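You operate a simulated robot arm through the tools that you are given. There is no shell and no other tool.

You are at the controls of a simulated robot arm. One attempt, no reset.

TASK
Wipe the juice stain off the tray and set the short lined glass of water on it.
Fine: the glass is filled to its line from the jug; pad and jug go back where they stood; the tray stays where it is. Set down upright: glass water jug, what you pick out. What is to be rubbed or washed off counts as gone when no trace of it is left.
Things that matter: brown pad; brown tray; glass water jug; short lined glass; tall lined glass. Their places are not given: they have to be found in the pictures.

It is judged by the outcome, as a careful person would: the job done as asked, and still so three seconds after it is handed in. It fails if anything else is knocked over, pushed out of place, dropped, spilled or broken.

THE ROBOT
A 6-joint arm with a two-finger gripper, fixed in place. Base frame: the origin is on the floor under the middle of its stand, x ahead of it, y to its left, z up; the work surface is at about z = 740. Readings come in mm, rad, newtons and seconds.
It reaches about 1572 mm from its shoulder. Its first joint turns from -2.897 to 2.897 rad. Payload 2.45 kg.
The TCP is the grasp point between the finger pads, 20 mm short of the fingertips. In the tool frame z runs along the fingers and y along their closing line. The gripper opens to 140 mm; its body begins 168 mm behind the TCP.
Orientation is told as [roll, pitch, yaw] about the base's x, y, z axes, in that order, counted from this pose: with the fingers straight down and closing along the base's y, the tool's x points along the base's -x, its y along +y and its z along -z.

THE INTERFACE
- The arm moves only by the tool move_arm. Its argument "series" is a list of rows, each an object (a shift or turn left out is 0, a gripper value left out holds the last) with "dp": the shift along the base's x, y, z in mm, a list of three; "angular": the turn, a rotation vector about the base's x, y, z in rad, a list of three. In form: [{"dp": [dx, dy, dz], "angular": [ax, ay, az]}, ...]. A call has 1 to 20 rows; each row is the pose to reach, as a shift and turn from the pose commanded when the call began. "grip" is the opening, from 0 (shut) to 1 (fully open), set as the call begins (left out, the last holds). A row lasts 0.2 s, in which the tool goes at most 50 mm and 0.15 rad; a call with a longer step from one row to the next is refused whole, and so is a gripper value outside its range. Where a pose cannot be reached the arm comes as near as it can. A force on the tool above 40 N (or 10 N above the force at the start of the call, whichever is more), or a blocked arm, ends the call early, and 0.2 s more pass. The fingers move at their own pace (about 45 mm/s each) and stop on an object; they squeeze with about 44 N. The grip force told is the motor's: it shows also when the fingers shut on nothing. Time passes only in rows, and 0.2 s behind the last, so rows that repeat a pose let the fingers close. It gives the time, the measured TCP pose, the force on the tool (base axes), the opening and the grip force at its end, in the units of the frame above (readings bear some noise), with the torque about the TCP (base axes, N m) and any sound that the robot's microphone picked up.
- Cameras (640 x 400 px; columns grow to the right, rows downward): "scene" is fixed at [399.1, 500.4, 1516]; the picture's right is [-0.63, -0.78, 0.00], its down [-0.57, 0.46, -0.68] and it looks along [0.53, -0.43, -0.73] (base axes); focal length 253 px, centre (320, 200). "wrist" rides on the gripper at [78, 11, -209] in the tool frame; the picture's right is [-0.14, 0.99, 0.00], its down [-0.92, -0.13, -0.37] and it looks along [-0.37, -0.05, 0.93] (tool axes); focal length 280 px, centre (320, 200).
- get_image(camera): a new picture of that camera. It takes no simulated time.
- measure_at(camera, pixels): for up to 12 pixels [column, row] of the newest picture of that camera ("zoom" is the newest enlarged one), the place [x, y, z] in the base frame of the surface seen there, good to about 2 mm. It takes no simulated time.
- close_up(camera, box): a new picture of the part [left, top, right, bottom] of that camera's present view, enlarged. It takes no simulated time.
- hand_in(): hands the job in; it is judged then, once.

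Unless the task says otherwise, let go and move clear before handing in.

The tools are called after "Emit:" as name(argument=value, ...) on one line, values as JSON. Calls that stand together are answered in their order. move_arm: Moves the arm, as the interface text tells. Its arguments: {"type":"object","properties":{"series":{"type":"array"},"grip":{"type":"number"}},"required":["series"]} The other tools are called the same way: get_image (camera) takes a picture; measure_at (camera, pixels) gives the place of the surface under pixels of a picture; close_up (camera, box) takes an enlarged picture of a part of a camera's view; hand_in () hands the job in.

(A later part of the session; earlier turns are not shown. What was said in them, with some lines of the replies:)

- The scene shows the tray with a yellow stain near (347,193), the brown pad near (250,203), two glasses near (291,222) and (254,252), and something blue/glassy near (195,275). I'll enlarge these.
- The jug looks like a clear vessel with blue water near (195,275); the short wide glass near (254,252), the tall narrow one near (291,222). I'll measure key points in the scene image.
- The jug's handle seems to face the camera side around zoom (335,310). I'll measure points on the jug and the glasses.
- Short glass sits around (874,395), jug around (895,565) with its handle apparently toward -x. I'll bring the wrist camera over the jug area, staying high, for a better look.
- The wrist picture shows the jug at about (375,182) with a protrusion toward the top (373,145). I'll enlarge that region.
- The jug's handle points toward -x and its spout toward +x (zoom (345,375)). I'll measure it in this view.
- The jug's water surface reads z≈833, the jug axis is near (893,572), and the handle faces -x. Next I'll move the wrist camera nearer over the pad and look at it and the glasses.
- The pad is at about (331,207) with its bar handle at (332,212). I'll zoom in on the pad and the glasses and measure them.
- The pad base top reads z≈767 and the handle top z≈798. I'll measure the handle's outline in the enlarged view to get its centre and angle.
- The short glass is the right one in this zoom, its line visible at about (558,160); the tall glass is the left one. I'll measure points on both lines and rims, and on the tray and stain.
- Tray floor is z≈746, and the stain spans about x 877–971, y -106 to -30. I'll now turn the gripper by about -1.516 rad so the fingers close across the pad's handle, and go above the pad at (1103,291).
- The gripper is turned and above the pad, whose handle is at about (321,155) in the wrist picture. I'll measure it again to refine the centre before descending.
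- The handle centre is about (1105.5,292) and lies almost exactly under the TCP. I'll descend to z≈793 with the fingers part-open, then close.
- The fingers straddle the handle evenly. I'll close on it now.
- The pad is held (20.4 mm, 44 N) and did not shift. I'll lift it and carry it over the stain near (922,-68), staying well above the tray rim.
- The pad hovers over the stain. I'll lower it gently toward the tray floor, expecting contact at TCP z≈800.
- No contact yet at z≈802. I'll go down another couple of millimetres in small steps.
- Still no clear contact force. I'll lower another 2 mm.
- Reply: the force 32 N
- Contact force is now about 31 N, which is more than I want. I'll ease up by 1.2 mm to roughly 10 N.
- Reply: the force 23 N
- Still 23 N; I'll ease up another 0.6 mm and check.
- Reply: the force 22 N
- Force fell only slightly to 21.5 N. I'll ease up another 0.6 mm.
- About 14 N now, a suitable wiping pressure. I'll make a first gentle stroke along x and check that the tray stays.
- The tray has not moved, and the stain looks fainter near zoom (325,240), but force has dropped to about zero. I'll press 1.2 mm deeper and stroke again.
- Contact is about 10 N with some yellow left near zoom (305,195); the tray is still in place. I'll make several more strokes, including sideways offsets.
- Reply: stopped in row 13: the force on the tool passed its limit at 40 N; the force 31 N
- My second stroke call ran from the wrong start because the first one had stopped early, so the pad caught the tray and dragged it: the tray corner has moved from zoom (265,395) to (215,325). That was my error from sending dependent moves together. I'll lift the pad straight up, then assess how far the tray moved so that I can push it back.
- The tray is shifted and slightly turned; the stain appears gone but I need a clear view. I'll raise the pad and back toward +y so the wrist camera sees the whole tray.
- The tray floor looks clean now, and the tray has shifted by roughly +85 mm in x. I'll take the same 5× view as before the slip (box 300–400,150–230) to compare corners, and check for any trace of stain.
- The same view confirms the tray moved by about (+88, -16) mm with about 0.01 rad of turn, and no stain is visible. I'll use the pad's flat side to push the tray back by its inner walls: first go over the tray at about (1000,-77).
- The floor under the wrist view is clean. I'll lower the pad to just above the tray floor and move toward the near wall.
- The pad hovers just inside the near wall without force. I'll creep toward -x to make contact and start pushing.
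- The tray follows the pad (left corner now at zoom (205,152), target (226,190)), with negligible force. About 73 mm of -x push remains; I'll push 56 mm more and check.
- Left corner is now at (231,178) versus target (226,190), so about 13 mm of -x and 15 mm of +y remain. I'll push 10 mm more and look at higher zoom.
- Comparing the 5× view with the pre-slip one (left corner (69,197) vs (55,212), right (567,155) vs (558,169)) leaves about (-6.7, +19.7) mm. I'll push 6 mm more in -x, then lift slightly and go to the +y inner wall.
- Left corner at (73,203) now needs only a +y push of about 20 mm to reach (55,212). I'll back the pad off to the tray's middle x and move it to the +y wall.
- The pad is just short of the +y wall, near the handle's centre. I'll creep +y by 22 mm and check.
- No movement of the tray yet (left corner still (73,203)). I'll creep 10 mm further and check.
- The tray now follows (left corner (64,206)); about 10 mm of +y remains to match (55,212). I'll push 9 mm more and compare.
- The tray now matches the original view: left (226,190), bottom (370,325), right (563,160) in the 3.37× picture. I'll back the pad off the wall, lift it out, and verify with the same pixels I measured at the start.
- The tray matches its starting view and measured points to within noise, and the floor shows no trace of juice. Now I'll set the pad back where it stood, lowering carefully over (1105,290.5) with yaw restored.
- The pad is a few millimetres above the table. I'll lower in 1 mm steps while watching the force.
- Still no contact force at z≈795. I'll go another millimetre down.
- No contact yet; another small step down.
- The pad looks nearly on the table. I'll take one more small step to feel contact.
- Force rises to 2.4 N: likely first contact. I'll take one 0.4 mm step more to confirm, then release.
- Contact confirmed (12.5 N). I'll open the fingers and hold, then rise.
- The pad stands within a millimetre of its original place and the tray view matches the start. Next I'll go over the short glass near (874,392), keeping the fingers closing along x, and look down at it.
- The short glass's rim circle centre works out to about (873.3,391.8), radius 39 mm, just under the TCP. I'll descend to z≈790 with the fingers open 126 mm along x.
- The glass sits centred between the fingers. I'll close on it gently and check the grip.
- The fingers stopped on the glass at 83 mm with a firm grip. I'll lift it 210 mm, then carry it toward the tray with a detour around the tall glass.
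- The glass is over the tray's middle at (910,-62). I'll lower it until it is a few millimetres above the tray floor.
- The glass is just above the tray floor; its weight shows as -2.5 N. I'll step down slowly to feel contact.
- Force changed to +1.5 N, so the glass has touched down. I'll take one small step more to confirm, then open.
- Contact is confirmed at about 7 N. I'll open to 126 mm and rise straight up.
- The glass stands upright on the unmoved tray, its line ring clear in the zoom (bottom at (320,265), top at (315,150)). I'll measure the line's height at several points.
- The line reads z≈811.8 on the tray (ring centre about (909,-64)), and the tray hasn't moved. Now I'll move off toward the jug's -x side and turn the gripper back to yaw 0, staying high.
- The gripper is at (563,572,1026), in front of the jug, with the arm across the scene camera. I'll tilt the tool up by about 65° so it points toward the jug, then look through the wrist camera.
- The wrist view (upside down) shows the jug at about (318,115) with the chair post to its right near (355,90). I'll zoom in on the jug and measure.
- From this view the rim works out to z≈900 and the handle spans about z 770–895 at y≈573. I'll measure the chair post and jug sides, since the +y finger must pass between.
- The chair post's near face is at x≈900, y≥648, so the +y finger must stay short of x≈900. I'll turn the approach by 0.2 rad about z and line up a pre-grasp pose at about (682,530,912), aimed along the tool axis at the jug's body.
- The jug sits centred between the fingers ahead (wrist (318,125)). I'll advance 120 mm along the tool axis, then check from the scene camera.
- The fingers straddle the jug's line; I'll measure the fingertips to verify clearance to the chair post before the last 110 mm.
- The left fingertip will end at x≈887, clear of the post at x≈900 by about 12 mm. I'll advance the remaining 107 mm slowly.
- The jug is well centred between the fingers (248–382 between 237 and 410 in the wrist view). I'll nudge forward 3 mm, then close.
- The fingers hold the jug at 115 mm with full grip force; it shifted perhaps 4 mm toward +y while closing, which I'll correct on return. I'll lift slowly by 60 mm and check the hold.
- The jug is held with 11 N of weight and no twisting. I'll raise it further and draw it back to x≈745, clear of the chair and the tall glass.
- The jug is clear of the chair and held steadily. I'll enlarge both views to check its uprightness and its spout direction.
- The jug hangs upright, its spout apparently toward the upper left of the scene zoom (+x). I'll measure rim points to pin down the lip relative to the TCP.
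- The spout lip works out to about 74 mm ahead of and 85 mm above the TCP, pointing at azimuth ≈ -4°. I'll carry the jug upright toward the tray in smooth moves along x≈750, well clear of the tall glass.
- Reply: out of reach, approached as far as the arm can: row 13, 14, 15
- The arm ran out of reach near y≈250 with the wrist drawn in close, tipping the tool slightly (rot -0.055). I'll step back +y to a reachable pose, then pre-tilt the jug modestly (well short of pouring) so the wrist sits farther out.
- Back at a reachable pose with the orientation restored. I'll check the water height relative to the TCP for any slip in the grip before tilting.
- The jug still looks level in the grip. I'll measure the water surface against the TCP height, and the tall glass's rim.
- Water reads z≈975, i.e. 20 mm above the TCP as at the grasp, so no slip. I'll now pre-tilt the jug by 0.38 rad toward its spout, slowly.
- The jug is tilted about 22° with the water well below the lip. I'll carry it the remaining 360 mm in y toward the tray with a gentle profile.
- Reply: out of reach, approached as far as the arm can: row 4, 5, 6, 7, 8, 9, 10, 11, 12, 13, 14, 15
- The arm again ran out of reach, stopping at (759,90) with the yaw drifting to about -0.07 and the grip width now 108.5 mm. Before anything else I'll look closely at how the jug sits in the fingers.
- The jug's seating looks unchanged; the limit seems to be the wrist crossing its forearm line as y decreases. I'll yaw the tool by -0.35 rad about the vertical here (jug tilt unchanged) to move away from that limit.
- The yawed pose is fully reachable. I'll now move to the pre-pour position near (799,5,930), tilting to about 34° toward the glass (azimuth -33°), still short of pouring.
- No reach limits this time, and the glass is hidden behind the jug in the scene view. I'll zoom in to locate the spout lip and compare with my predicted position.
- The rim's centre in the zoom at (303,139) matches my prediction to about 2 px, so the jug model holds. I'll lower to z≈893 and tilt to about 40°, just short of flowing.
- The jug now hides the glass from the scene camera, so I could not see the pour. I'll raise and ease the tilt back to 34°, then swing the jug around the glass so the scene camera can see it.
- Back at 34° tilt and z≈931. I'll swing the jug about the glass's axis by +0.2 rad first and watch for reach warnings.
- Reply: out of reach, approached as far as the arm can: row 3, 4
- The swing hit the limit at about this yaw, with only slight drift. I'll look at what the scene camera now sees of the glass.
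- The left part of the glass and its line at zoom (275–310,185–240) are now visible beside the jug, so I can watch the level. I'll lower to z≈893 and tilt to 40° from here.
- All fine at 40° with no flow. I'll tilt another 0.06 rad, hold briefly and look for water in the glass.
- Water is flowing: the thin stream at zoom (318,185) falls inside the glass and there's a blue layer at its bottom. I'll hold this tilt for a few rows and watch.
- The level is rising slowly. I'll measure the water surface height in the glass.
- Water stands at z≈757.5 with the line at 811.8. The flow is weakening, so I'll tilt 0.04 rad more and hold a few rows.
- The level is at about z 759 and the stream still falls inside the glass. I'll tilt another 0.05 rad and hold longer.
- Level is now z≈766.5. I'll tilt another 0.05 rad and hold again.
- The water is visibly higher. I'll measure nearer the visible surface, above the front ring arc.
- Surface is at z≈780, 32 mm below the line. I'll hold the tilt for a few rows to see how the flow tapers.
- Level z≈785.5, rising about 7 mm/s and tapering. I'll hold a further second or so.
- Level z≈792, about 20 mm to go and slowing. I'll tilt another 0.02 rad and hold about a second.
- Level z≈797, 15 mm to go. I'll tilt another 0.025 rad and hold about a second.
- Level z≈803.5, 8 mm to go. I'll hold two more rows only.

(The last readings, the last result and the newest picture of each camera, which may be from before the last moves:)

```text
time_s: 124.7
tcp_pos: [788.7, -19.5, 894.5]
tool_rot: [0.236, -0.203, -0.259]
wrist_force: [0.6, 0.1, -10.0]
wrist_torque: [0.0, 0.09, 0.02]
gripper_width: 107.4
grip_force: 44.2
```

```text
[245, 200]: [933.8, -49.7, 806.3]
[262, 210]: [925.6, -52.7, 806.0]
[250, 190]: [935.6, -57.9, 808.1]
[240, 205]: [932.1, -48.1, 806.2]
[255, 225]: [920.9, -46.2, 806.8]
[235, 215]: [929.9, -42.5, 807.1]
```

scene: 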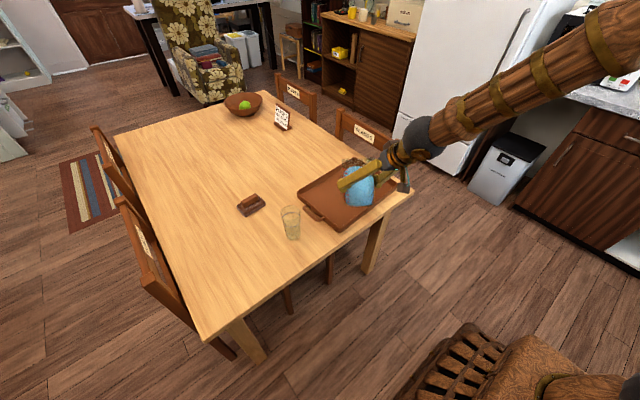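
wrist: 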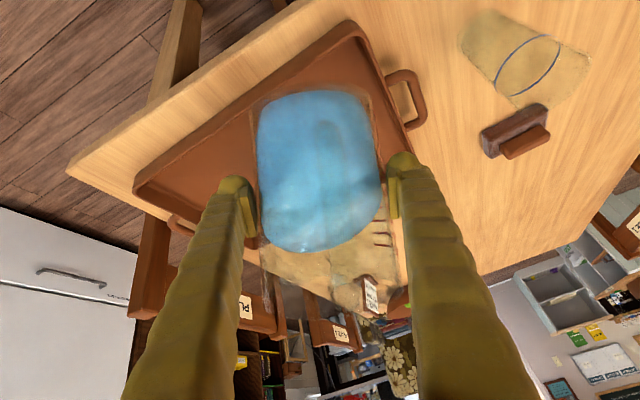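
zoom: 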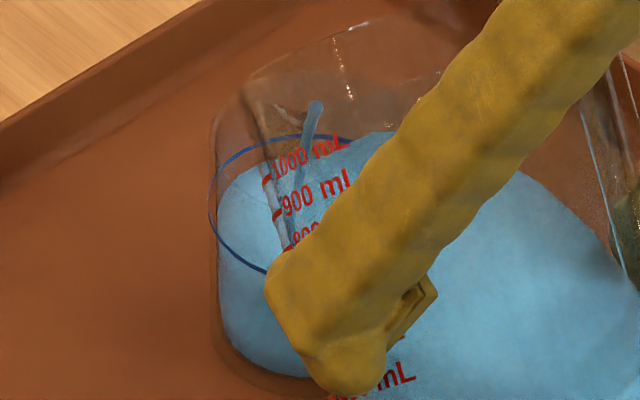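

Level z≈806.5, about 5 mm short. I'll hold one more row, then begin tilting back right away and re-measure once the stream has stopped.

Emit:
move_arm(series=[{"dp": [0, 0, 0]}, {"dp": [0, 0, 0], "angular": [-0.0389, -0.0921, 0]}, {"dp": [0, 0, 0], "angular": [-0.0856, -0.2026, 0]}, {"dp": [0, 0, 0], "angular": [-0.117, -0.2763, 0]}, {"dp": [0, 0, 0], "angular": [-0.117, -0.2763, 0]}])

Emit:
close_up(camera="scene", box=[320, 150, 380, 200])

Emit:
close_up(camera="scene", box=[335, 165, 365, 200])

Emit:
measure_at(camera="zoom", pixels=[[245, 200], [255, 200], [250, 190], [240, 205], [250, 215], [235, 215], [230, 200]])

```text
time_s: 125.9
tcp_pos: [789.3, -19.7, 893.4]
tool_rot: [0.189, -0.499, -0.243]
wrist_force: [-0.1, -0.5, -9.9]
wrist_torque: [0.01, 0.1, -0.03]
gripper_width: 107.7
grip_force: 44.2
```

```text
8.00 times, centred on (350, 175) of scene
```

zoom: 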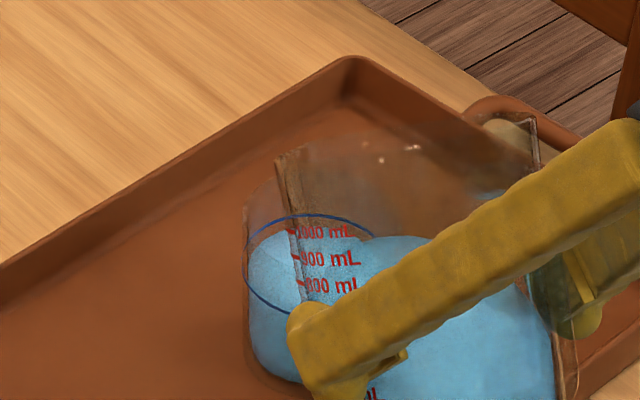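

```text
11.43 times, centred on (350, 182) of scene
```

zoom: 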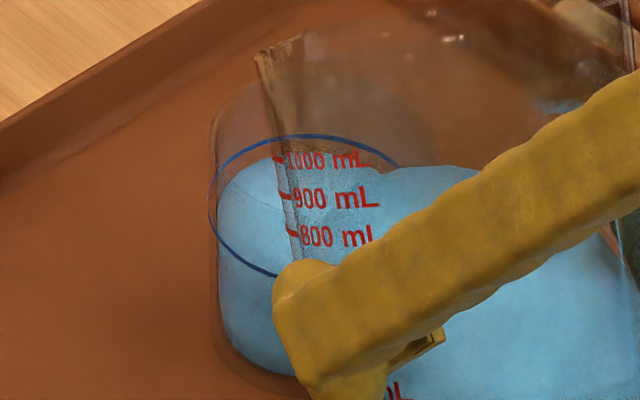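

```text
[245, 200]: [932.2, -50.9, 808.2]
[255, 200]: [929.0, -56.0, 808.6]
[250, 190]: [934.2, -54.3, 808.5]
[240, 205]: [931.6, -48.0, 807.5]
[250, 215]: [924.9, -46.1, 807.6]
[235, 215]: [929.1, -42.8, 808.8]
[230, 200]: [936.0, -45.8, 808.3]
```

The stream has stopped and the level reads z≈808.2, about 3.5 mm below the line at 811.8. I'll do a short top-up: tilt forward again briefly and come back.

Emit:
move_arm(series=[{"dp": [0, 0, 0], "angular": [0.0428, 0.1013, 0]}, {"dp": [0, 0, 0], "angular": [0.0856, 0.2026, 0]}, {"dp": [0, 0, 0], "angular": [0.1128, 0.2671, 0]}, {"dp": [0, 0, 0], "angular": [0.117, 0.2763, 0]}, {"dp": [0, 0, 0], "angular": [0.117, 0.2763, 0]}, {"dp": [0, 0, 0], "angular": [0.0778, 0.1842, 0]}, {"dp": [0, 0, 0], "angular": [0.0311, 0.0737, 0]}, {"dp": [0, 0, 0], "angular": [0, 0, 0]}, {"dp": [0, 0, 0], "angular": [0, 0, 0]}])

Emit:
close_up(camera="scene", box=[335, 165, 365, 200])

Emit:
measure_at(camera="zoom", pixels=[[245, 200], [255, 200], [250, 190], [240, 205], [250, 215], [235, 215], [230, 200], [260, 190], [245, 185]])

```text
time_s: 127.9
tcp_pos: [787.8, -17.9, 894.8]
tool_rot: [0.189, -0.501, -0.243]
wrist_force: [-0.5, -0.7, -9.6]
wrist_torque: [-0.01, 0.07, 0.01]
gripper_width: 107.6
grip_force: 44.5
```

```text
11.43 times, centred on (350, 182) of scene
```

zoom: 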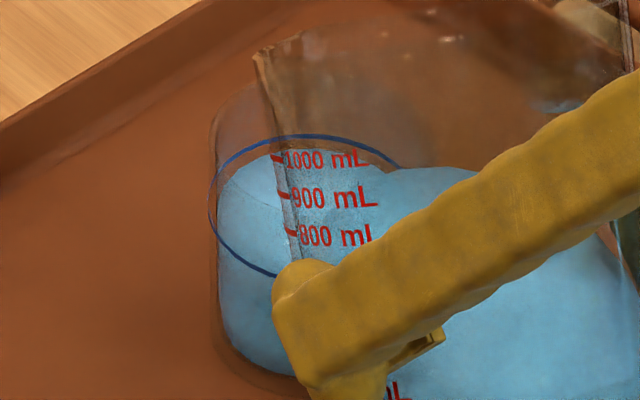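

```text
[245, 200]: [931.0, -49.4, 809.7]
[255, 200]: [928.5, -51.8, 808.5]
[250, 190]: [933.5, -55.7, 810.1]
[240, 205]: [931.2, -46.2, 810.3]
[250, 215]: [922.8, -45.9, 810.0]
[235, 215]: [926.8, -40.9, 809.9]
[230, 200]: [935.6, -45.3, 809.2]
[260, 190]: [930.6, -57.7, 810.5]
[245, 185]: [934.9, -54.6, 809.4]
```

Level z≈809.7; let me compare directly with ring points measured in this same view before the last top-up.

Emit:
measure_at(camera="zoom", pixels=[[300, 135], [280, 137], [260, 143], [340, 140], [240, 153], [222, 172], [214, 195], [215, 217], [225, 240], [245, 261], [258, 269], [268, 273]])

```text
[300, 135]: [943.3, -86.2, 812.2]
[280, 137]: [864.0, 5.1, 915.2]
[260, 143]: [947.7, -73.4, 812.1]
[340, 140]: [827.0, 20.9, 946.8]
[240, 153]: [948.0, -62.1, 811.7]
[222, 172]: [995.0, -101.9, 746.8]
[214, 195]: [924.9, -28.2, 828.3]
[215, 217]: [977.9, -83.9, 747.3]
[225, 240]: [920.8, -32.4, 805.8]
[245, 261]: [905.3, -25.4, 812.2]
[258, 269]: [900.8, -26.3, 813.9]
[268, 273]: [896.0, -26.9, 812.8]
```

The ring reads z≈812.2 here, so the water is about 2.5 mm short. I'll do one more brief top-up, slightly longer than the last.

Emit:
move_arm(series=[{"dp": [0, 0, 0], "angular": [0.0428, 0.1013, 0]}, {"dp": [0, 0, 0], "angular": [0.0856, 0.2026, 0]}, {"dp": [0, 0, 0], "angular": [0.1167, 0.2763, 0]}, {"dp": [0, 0, 0], "angular": [0.1206, 0.2855, 0]}, {"dp": [0, 0, 0], "angular": [0.1206, 0.2855, 0]}, {"dp": [0, 0, 0], "angular": [0.0778, 0.1842, 0]}, {"dp": [0, 0, 0], "angular": [0.0311, 0.0737, 0]}, {"dp": [0, 0, 0], "angular": [0, 0, 0]}, {"dp": [0, 0, 0], "angular": [0, 0, 0]}])

Emit:
close_up(camera="scene", box=[335, 165, 365, 200])

Emit:
measure_at(camera="zoom", pixels=[[245, 200], [255, 200], [250, 190], [240, 205], [250, 215], [235, 215], [230, 200], [260, 190], [245, 185], [245, 225], [260, 210], [265, 200]])

```text
time_s: 129.9
tcp_pos: [789.5, -19.1, 895.1]
tool_rot: [0.189, -0.499, -0.243]
wrist_force: [0.8, 0.3, -9.9]
wrist_torque: [-0.01, 0.07, 0.0]
gripper_width: 107.3
grip_force: 43.8
```

```text
11.43 times, centred on (350, 182) of scene
```

zoom: 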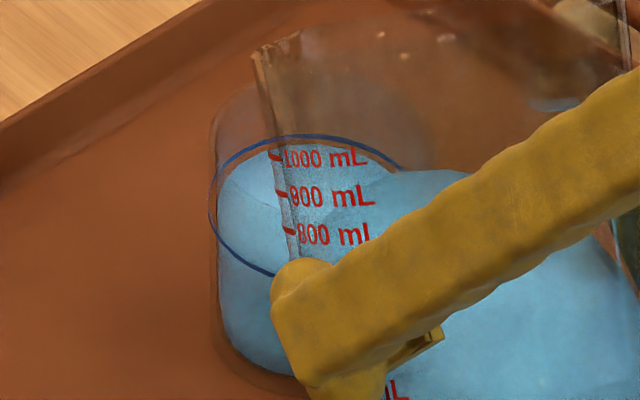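

```text
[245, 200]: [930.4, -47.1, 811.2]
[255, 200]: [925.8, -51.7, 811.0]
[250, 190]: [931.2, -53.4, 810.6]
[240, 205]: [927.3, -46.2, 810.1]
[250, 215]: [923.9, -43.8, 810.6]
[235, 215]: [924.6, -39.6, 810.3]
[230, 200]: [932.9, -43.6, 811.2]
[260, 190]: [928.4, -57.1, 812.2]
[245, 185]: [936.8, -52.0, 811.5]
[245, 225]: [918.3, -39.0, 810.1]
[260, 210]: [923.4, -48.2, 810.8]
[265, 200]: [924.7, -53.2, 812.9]
```

The water now reads z≈811.0 against the ring at about 812, essentially on the line. I'll raise the jug away from the glass, easing it back along the path I came by.

Emit:
move_arm(series=[{"dp": [0, 0, 12], "angular": [-0.001, -0.006, 0]}, {"dp": [0, 2, 28], "angular": [-0.004, -0.015, -0.03]}, {"dp": [3, 6, 40], "angular": [-0.007, -0.023, -0.08]}, {"dp": [6, 12, 45], "angular": [-0.011, -0.032, -0.13]}, {"dp": [9, 18, 45], "angular": [-0.0138, -0.039, -0.18]}, {"dp": [11, 22, 45], "angular": [-0.0148, -0.0417, -0.196]}, {"dp": [11, 22, 45], "angular": [-0.0148, -0.0417, -0.196]}])

```text
time_s: 131.5
tcp_pos: [799.9, 2.1, 940.1]
tool_rot: [0.188, -0.542, -0.439]
wrist_force: [0.5, -0.7, -10.6]
wrist_torque: [-0.01, 0.07, -0.01]
gripper_width: 107.2
grip_force: 43.7
```

Reached cleanly at (800,2,940). Next I'll return to the tilted-back pose near (759,88,972).

Emit:
move_arm(series=[{"dp": [-2, 5, 3], "angular": [-0.012, -0.014, -0.002]}, {"dp": [-8, 18, 9], "angular": [-0.033, -0.037, -0.006]}, {"dp": [-17, 36, 16], "angular": [-0.06, -0.067, -0.0105]}, {"dp": [-26, 55, 23], "angular": [-0.09, -0.1, -0.016]}, {"dp": [-34, 72, 28], "angular": [-0.115, -0.13, -0.02]}, {"dp": [-39, 82, 31], "angular": [-0.132, -0.149, -0.023]}, {"dp": [-40.5, 86.4, 32], "angular": [-0.139, -0.156, -0.0244]}, {"dp": [-40.5, 86.4, 32], "angular": [-0.139, -0.156, -0.0244]}])

Emit:
close_up(camera="scene", box=[300, 140, 400, 220])

```text
time_s: 133.3
tcp_pos: [759.9, 90.4, 971.8]
tool_rot: [0.113, -0.741, -0.417]
wrist_force: [0.4, 0.3, -9.4]
wrist_torque: [0.04, 0.12, 0.0]
gripper_width: 107.3
grip_force: 44.0
```

```text
5.00 times, centred on (350, 180) of scene
```

zoom: 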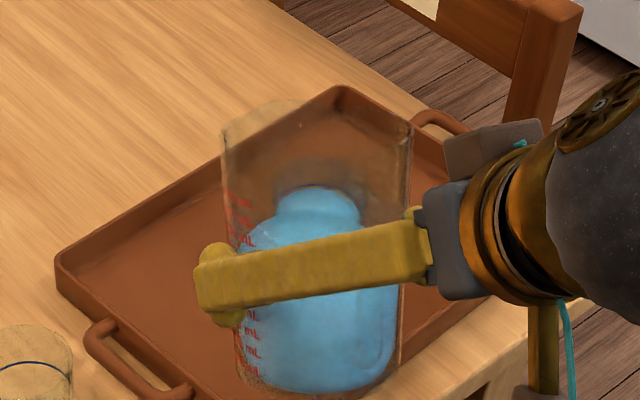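

Clean retreat so far. I'll carry the jug in +y to about (748,305,955), keeping this orientation and staying clear of the tall glass.

Emit:
move_arm(series=[{"dp": [0, 6, 0]}, {"dp": [-1, 22, -1]}, {"dp": [-2, 46, -3]}, {"dp": [-4, 76, -6]}, {"dp": [-6, 108, -9]}, {"dp": [-8, 142, -12]}, {"dp": [-10, 172, -15]}, {"dp": [-12, 196, -17]}, {"dp": [-12, 210, -17]}, {"dp": [-12, 215, -17]}, {"dp": [-12, 215, -17]}])

Emit:
get_image(camera="scene")

Emit:
close_up(camera="scene", box=[325, 160, 375, 205])

Emit:
measure_at(camera="zoom", pixels=[[320, 200], [300, 190], [340, 190], [280, 210], [360, 210], [320, 230], [320, 265], [300, 262], [345, 263], [315, 151], [340, 153], [295, 152]])

```text
time_s: 135.7
tcp_pos: [748.1, 302.2, 953.5]
tool_rot: [0.111, -0.74, -0.418]
wrist_force: [-0.2, 0.7, -9.4]
wrist_torque: [0.01, 0.08, 0.0]
gripper_width: 107.3
grip_force: 43.4
```

```text
taken
```

scene: 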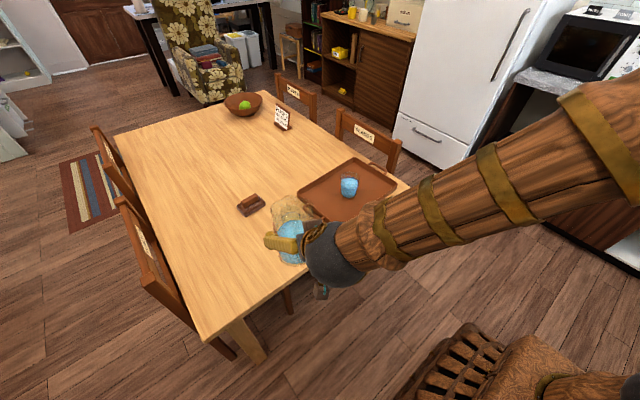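

```text
8.89 times, centred on (350, 182) of scene
```

zoom: 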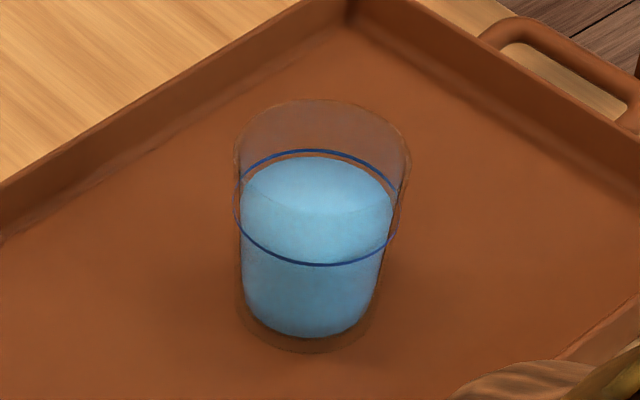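

```text
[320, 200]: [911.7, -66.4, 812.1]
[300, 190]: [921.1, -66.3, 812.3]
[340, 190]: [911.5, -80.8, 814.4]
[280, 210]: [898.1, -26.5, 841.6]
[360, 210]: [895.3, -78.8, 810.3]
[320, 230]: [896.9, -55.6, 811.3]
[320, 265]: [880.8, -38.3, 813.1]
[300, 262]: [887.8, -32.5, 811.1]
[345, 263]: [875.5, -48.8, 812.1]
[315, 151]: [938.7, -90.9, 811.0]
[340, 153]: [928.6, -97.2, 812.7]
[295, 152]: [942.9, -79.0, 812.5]
```

The glass reads water z≈812 and line z≈812: filled exactly, and the tray is dry around it. Now I'll bring the jug upright and back to its original heading here.

Emit:
move_arm(series=[{"dp": [0, 0, 0], "angular": [-0.0055, -0.0194, 0.026]}, {"dp": [0, 0, 0], "angular": [-0.0165, -0.0582, 0.078]}, {"dp": [0, 0, 0], "angular": [-0.033, -0.1165, 0.156]}, {"dp": [0, 0, 0], "angular": [-0.0517, -0.1825, 0.2443]}, {"dp": [0, 0, 0], "angular": [-0.0703, -0.2484, 0.3327]}, {"dp": [0, 0, 0], "angular": [-0.0879, -0.3106, 0.4158]}, {"dp": [0, 0, 0], "angular": [-0.1011, -0.3571, 0.4782]}, {"dp": [0, 0, 0], "angular": [-0.1099, -0.3882, 0.5198]}, {"dp": [0, 0, 0], "angular": [-0.1099, -0.3882, 0.5198]}])

Emit:
get_image(camera="scene")

```text
time_s: 137.7
tcp_pos: [745.3, 304.9, 953.5]
tool_rot: [-0.001, -1.136, 0.203]
wrist_force: [-0.2, 0.3, -10.1]
wrist_torque: [-0.02, 0.06, 0.01]
gripper_width: 107.2
grip_force: 43.8
```

```text
taken
```

scene: 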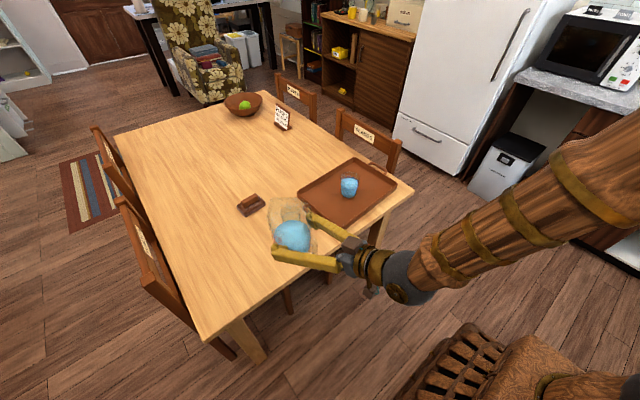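

The tool is back at the grasp orientation. I'll take the same zoom as before the pour to check that the jug is still upright in the grip.

Emit:
close_up(camera="scene", box=[250, 180, 400, 300])

Emit:
get_image(camera="wrist")

Emit:
close_up(camera="wrist", box=[225, 60, 425, 340])

```text
3.33 times, centred on (325, 240) of scene
```

zoom: 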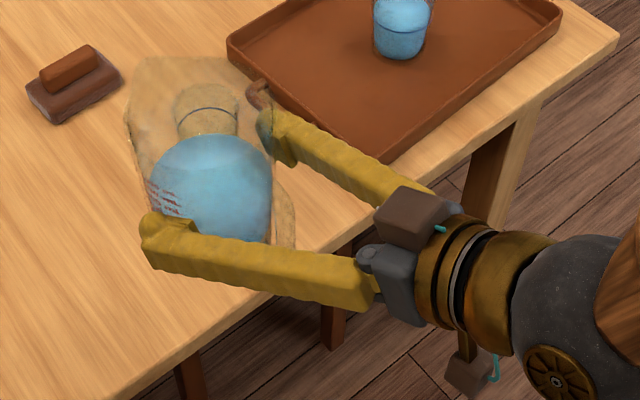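

```text
taken
```

wrist: 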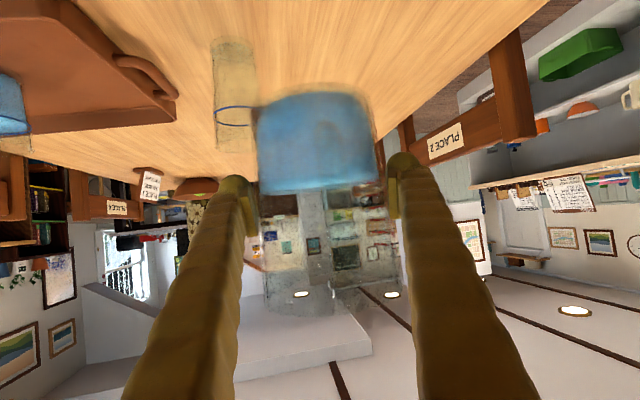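

```text
1.43 times, centred on (325, 200) of wrist
```

zoom: 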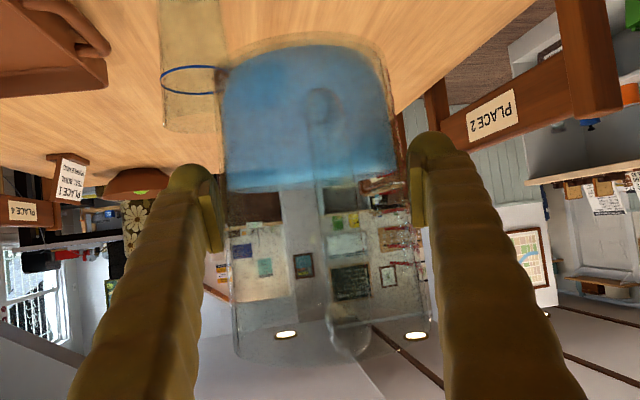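

Compared with before, the jug sits about 10 mm farther toward the fingertips but is upright, and the grip width has been stable. I'll carry it gently on to y≈572.

Emit:
move_arm(series=[{"dp": [0, 4, 0]}, {"dp": [0, 14, 0]}, {"dp": [0, 32, 0]}, {"dp": [0, 56, 0]}, {"dp": [0, 84, 0]}, {"dp": [0, 114, 0]}, {"dp": [0, 144, 0]}, {"dp": [0, 174, 0]}, {"dp": [0, 202, 0]}, {"dp": [0, 226, 0]}, {"dp": [0, 244, 0]}, {"dp": [0, 256, 0]}, {"dp": [0, 262, 0]}, {"dp": [0, 264, 0]}, {"dp": [0, 264, 0]}])

Emit:
get_image(camera="scene")

Emit:
close_up(camera="scene", box=[165, 245, 235, 325])

```text
time_s: 140.9
tcp_pos: [747.6, 567.6, 955.0]
tool_rot: [-0.001, -1.137, 0.203]
wrist_force: [0.6, -0.2, -9.7]
wrist_torque: [-0.03, 0.11, 0.0]
gripper_width: 107.5
grip_force: 43.7
```

```text
taken
```

scene: 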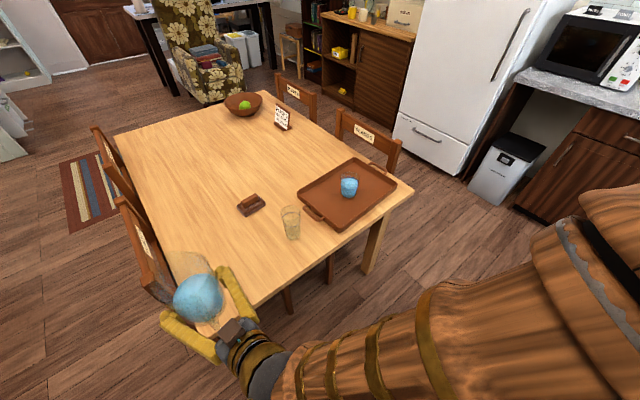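

```text
5.00 times, centred on (200, 285) of scene
```

zoom: 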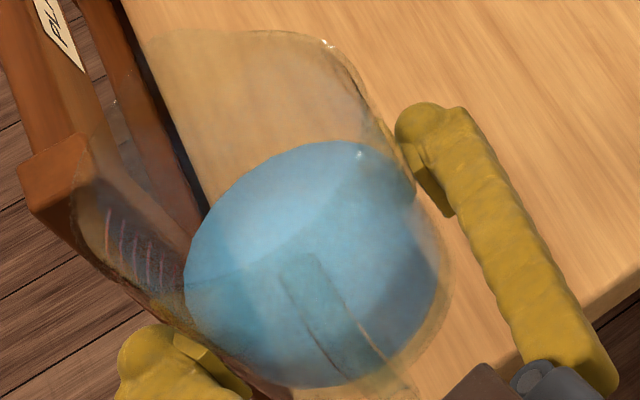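

The jug is steady at (748,568,955). I'll move it forward over its original spot, TCP to about (876,569), still high above the chair's post.

Emit:
move_arm(series=[{"dp": [3, 0, 0]}, {"dp": [10, 0, 0]}, {"dp": [20, 0, 0]}, {"dp": [34, 0, 0]}, {"dp": [50, 0, 0]}, {"dp": [66, 1, 0]}, {"dp": [82, 1, 0]}, {"dp": [98, 1, 0]}, {"dp": [112, 1.5, 0]}, {"dp": [122, 1.5, 0]}, {"dp": [127, 1.5, 0]}, {"dp": [129, 1.5, 0]}, {"dp": [129, 1.5, 0]}])

Emit:
get_image(camera="scene")

Emit:
get_image(camera="wrist")

```text
time_s: 143.7
tcp_pos: [874.9, 569.1, 954.5]
tool_rot: [-0.001, -1.137, 0.204]
wrist_force: [0.0, -0.5, -9.9]
wrist_torque: [-0.01, 0.09, 0.0]
gripper_width: 107.3
grip_force: 44.0
```

```text
taken
```

scene: 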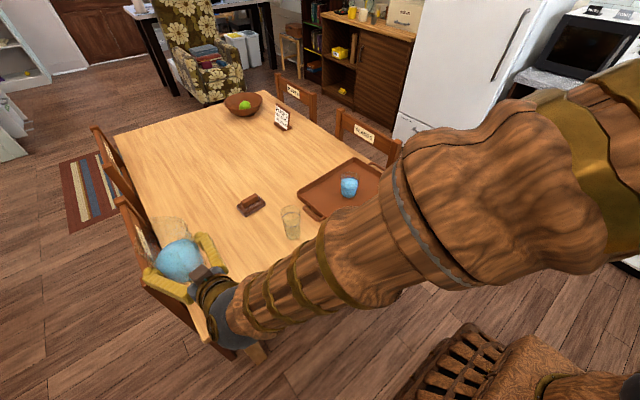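

```text
taken
```

wrist: 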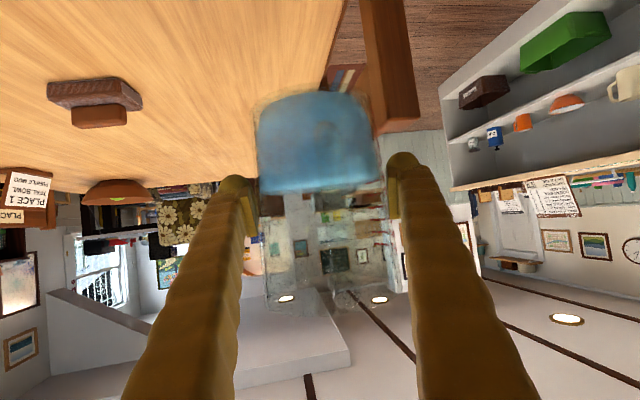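

Over the spot. I'll lower to about 12 mm above the table, then compare with the jug's original picture before setting down.

Emit:
move_arm(series=[{"dp": [0, 0, -6]}, {"dp": [0, 0, -20]}, {"dp": [0, 0, -40]}, {"dp": [0, 0, -62]}, {"dp": [0, 0, -84]}, {"dp": [0, 0, -102]}, {"dp": [0, 0, -115]}, {"dp": [0, 0, -122]}, {"dp": [0, 0, -125]}, {"dp": [0, 0, -125]}])

Emit:
close_up(camera="scene", box=[160, 225, 240, 315])

Emit:
get_image(camera="wrist")

```text
time_s: 145.9
tcp_pos: [876.3, 569.7, 829.2]
tool_rot: [-0.001, -1.136, 0.203]
wrist_force: [-0.2, 0.3, -9.8]
wrist_torque: [-0.04, 0.12, -0.02]
gripper_width: 107.2
grip_force: 43.8
```

```text
4.44 times, centred on (200, 270) of scene
```

zoom: 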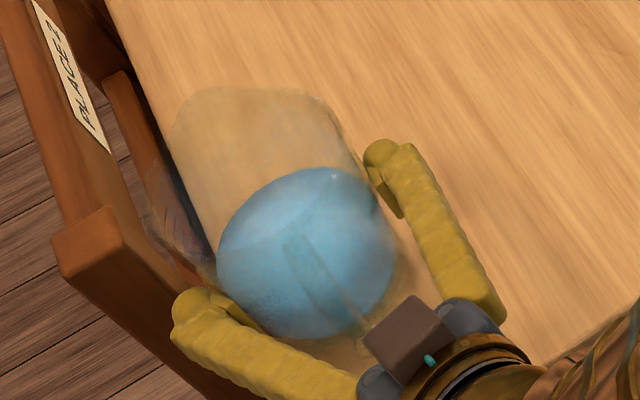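

```text
taken
```

wrist: 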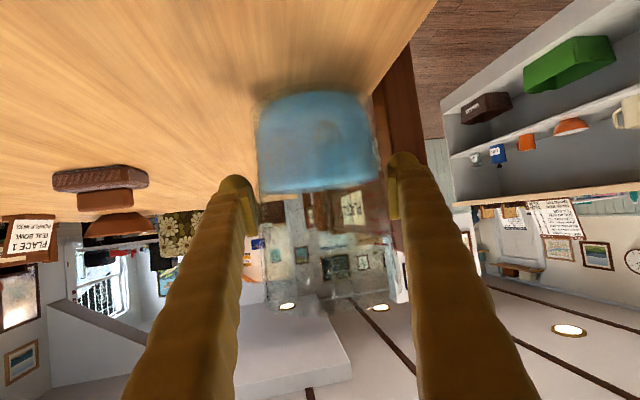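

The jug is a little above the table, near its old place. I'll lower it in small steps until it touches down.

Emit:
move_arm(series=[{"dp": [0, 0, -3]}, {"dp": [0, 0, -6]}, {"dp": [0, 0, -8]}, {"dp": [0, 0, -8]}])

```text
time_s: 146.9
tcp_pos: [875.5, 571.5, 821.4]
tool_rot: [-0.002, -1.137, 0.201]
wrist_force: [0.0, 0.8, -9.7]
wrist_torque: [-0.01, 0.06, 0.0]
gripper_width: 107.4
grip_force: 44.2
```

Emit:
move_arm(series=[{"dp": [0, 0, -1.5]}, {"dp": [0, 0, -3]}, {"dp": [0, 0, -3]}])

```text
time_s: 147.7
tcp_pos: [874.7, 569.6, 818.3]
tool_rot: [-0.001, -1.137, 0.204]
wrist_force: [-0.2, 0.7, -8.3]
wrist_torque: [0.0, -0.01, -0.01]
gripper_width: 107.4
grip_force: 44.1
```

Force eased to -8.3 N, perhaps first touch. I'll go 1 mm further.

Emit:
move_arm(series=[{"dp": [0, 0, -0.5]}, {"dp": [0, 0, -1]}, {"dp": [0, 0, -1]}])

Emit:
close_up(camera="scene", box=[160, 225, 240, 315])

```text
time_s: 148.5
tcp_pos: [876.8, 569.5, 818.1]
tool_rot: [-0.001, -1.137, 0.201]
wrist_force: [-0.3, 3.7, 0.3]
wrist_torque: [0.33, -0.52, 0.23]
gripper_width: 107.5
grip_force: 43.8
```

```text
4.44 times, centred on (200, 270) of scene
```

zoom: 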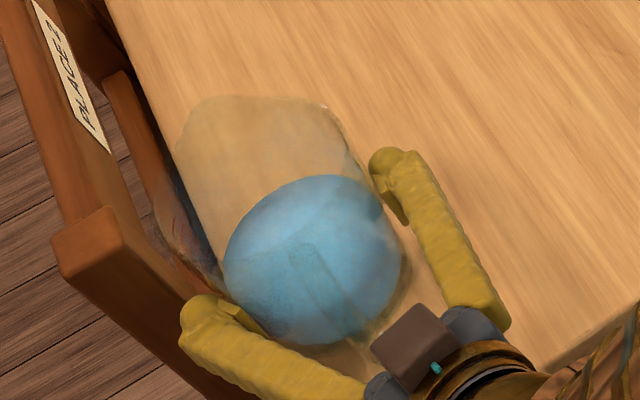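

The table now carries the jug (force near zero). Before releasing, I'll measure rim points: at the start pixel (340,120) of this same view gave (893.2,515.4,900.4).

Emit:
measure_at(camera="zoom", pixels=[[340, 120], [335, 115], [345, 130], [330, 108], [338, 122], [332, 118], [342, 126], [325, 106], [350, 140], [348, 134], [215, 100], [180, 150]])

Emit:
close_up(camera="scene", box=[180, 235, 225, 275])

```text
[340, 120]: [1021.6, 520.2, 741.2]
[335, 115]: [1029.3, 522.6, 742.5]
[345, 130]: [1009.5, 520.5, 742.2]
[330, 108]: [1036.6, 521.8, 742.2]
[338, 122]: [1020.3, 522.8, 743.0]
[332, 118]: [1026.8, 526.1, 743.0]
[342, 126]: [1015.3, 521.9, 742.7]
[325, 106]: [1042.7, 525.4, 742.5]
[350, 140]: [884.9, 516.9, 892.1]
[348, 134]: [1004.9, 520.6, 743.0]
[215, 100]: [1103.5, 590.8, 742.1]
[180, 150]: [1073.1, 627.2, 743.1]
```

```text
10.00 times, centred on (202, 255) of scene
```

zoom: 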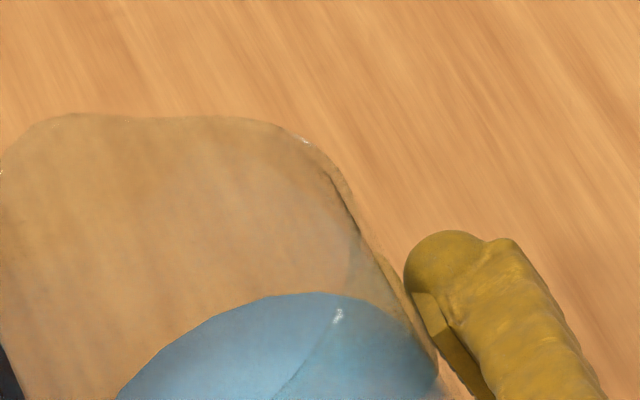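

Rim points place the jug axis within a few millimetres of its start. It is standing on the table, so I'll open the fingers fully and hold still.

Emit:
move_arm(series=[{"dp": [0, 0, 0]}, {"dp": [0, 0, 0]}, {"dp": [0, 0, 0]}, {"dp": [0, 0, 0]}, {"dp": [0, 0, 0]}], grip=1.0)

Emit:
close_up(camera="scene", box=[160, 225, 240, 315])

Emit:
get_image(camera="wrist")

```text
time_s: 149.7
tcp_pos: [875.4, 570.1, 816.3]
tool_rot: [-0.002, -1.137, 0.202]
wrist_force: [-0.5, 0.2, 0.1]
wrist_torque: [0.03, -0.01, 0.02]
gripper_width: 140.2
grip_force: 0.0
```

```text
4.44 times, centred on (200, 270) of scene
```

zoom: 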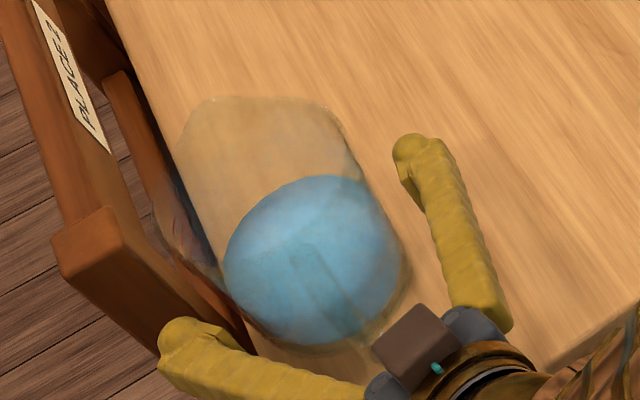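

```text
taken
```

wrist: 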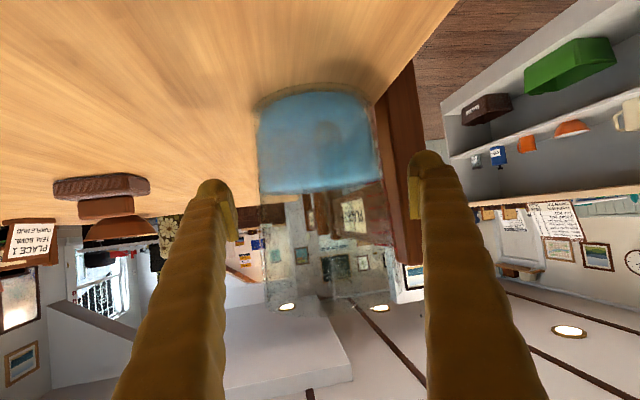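

The jug stands freely and upright. I'll back out along the tool axis so the fingers clear the jug and handle cleanly.

Emit:
move_arm(series=[{"dp": [-9, -1.8, 4.3]}, {"dp": [-27, -5.5, 12.9]}, {"dp": [-53, -10.8, 25.4]}, {"dp": [-84, -17, 40]}, {"dp": [-115, -23.3, 54.8]}, {"dp": [-146, -29.6, 69.5]}, {"dp": [-177, -35.9, 84.3]}, {"dp": [-204, -41.4, 97]}, {"dp": [-222, -45, 105]}, {"dp": [-222, -45, 105]}])

Emit:
get_image(camera="scene")

Emit:
close_up(camera="scene", box=[160, 225, 240, 315])

```text
time_s: 151.9
tcp_pos: [654.8, 523.0, 922.9]
tool_rot: [-0.003, -1.135, 0.204]
wrist_force: [0.2, 0.3, 0.1]
wrist_torque: [-0.03, 0.01, 0.0]
gripper_width: 140.0
grip_force: 0.2
```

```text
taken
```

scene: 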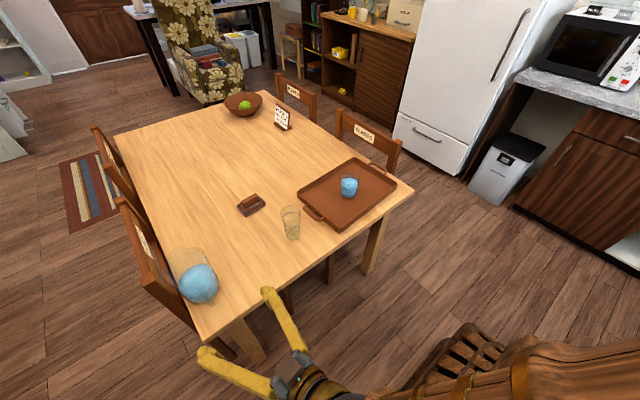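

```text
4.44 times, centred on (200, 270) of scene
```

zoom: 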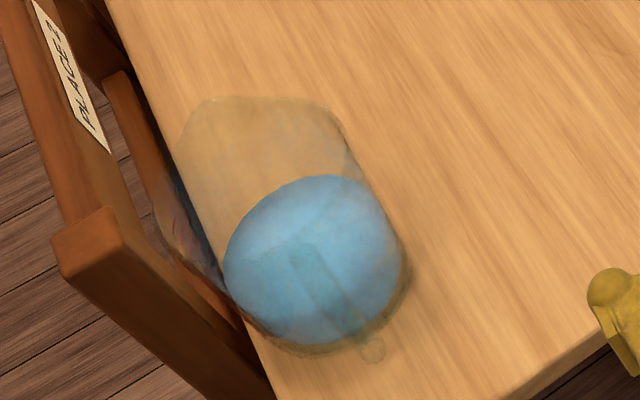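

The jug stands in place, but its handle end at zoom (373,350) looks higher than at the start (about (372,375)). To compare exactly, I'll return the wrist camera to the same pose I used early on (753,463,1222), starting by rising and undoing the yaw.

Emit:
move_arm(series=[{"dp": [0, 0, 35], "angular": [0, 0, -0.05]}, {"dp": [0, 0, 75], "angular": [0, 0, -0.1]}, {"dp": [0, 0, 115], "angular": [0, 0, -0.15]}, {"dp": [0, 0, 150], "angular": [0, 0, -0.203]}, {"dp": [0, 0, 150], "angular": [0, 0, -0.203]}])

```text
time_s: 153.1
tcp_pos: [654.3, 524.8, 1071.7]
tool_rot: [0.0, -1.136, 0.0]
wrist_force: [-0.2, -1.0, 0.1]
wrist_torque: [0.03, 0.02, 0.02]
gripper_width: 140.2
grip_force: 0.0
```

Emit:
move_arm(series=[{"dp": [12, -8, 19], "angular": [0, 0.142, 0]}, {"dp": [24, -15, 38], "angular": [0, 0.284, 0]}, {"dp": [37, -23, 57], "angular": [0, 0.426, 0]}, {"dp": [50, -31, 75], "angular": [0, 0.568, 0]}, {"dp": [62, -39, 94], "angular": [0, 0.71, 0]}, {"dp": [75, -46, 113], "angular": [0, 0.852, 0]}, {"dp": [87, -54, 132], "angular": [0, 0.994, 0]}, {"dp": [99, -61, 150], "angular": [0, 1.136, 0]}, {"dp": [99, -61, 150], "angular": [0, 1.136, 0]}])

Emit:
get_image(camera="wrist")

Emit:
close_up(camera="wrist", box=[340, 130, 410, 230])

```text
time_s: 155.1
tcp_pos: [752.8, 463.8, 1222.9]
tool_rot: [0.0, 0.001, -0.001]
wrist_force: [-0.4, -0.3, 0.7]
wrist_torque: [0.01, -0.02, 0.01]
gripper_width: 140.0
grip_force: 0.0
```

```text
taken
```

wrist: 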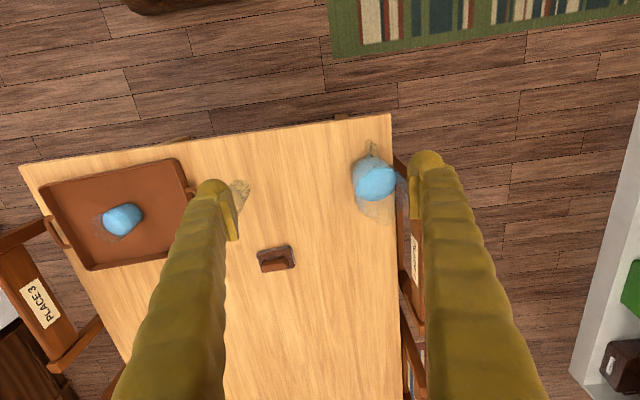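

```text
4.00 times, centred on (375, 180) of wrist
```

zoom: 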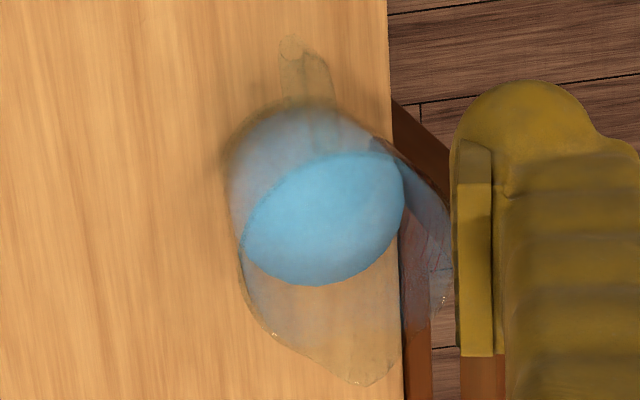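

The same view shows the jug back within about 5 mm and 4° of its start (handle tip (292,37) vs (305,22), spout (360,385) vs (345,377)), while tray and pad match. I'll inspect the tray for any residue or spill.

Emit:
close_up(camera="wrist", box=[20, 140, 220, 290])

Emit:
close_up(camera="scene", box=[280, 140, 420, 250])

Emit:
close_up(camera="scene", box=[150, 180, 310, 310])

```text
2.67 times, centred on (120, 215) of wrist
```

zoom: 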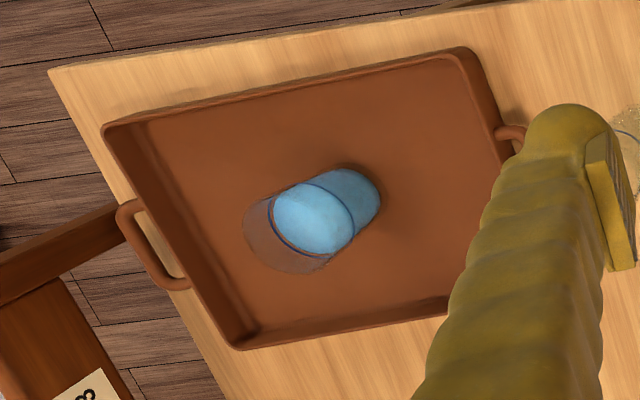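

```text
3.64 times, centred on (350, 195) of scene
```

zoom: 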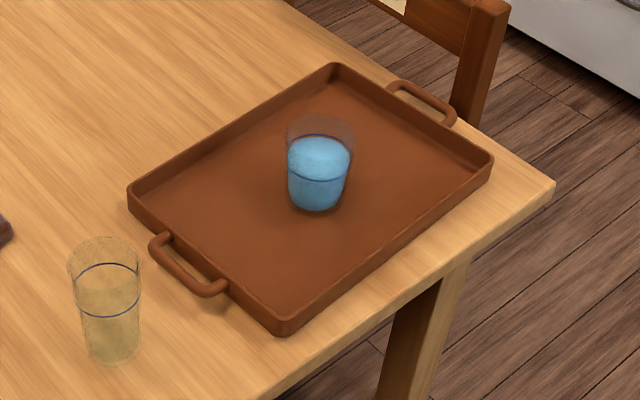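

```text
3.08 times, centred on (230, 245) of scene
```

zoom: 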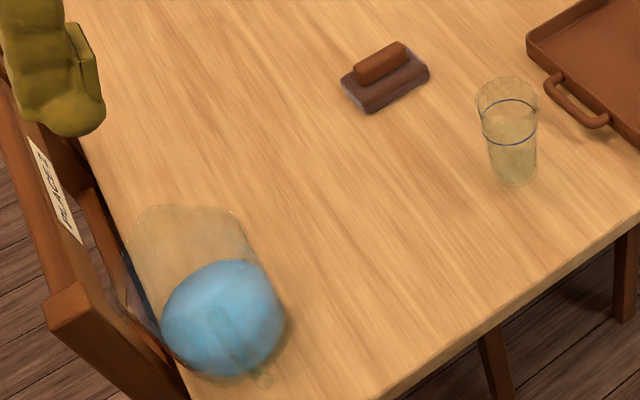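

The tray is in its original place, clean and dry, with the short glass upright and filled to its line. The pad, jug (about 5 mm from its start) and tall glass all stand as they should, and the gripper is open and clear. I'm handing the job in.

Emit:
hand_in()

```text
The job is handed in.
```

I wiped the juice stain off the tray and set the short lined glass on it, filled to its line. I've handed the job in, and no result has come back yet. There was one mishap, described under the tray.

- **Tray:** Partway through wiping, the pad caught the tray and dragged it about 90 mm. I had sent two strokes at once and the first stopped early, so the second ran from the wrong place. I pushed the tray back by its inner walls. It now matches its starting view to within about 2–4 mm, and no trace of juice shows in the final pictures.
- **Glass:** It stands upright on the tray. The water surface and the line both measured at about 812 mm height. I saw no spill on the tray or table.
- **Pad:** It is back within about 1–2 mm of where it stood.
- **Jug:** It is upright, about 5 mm from its starting spot and turned about 4°. It slid slightly in the grip, and I left it there rather than risk nudging it.
- **Everything else:** The tall glass shows no change from the start pictures, and I saw nothing else disturbed. The gripper is open and clear.
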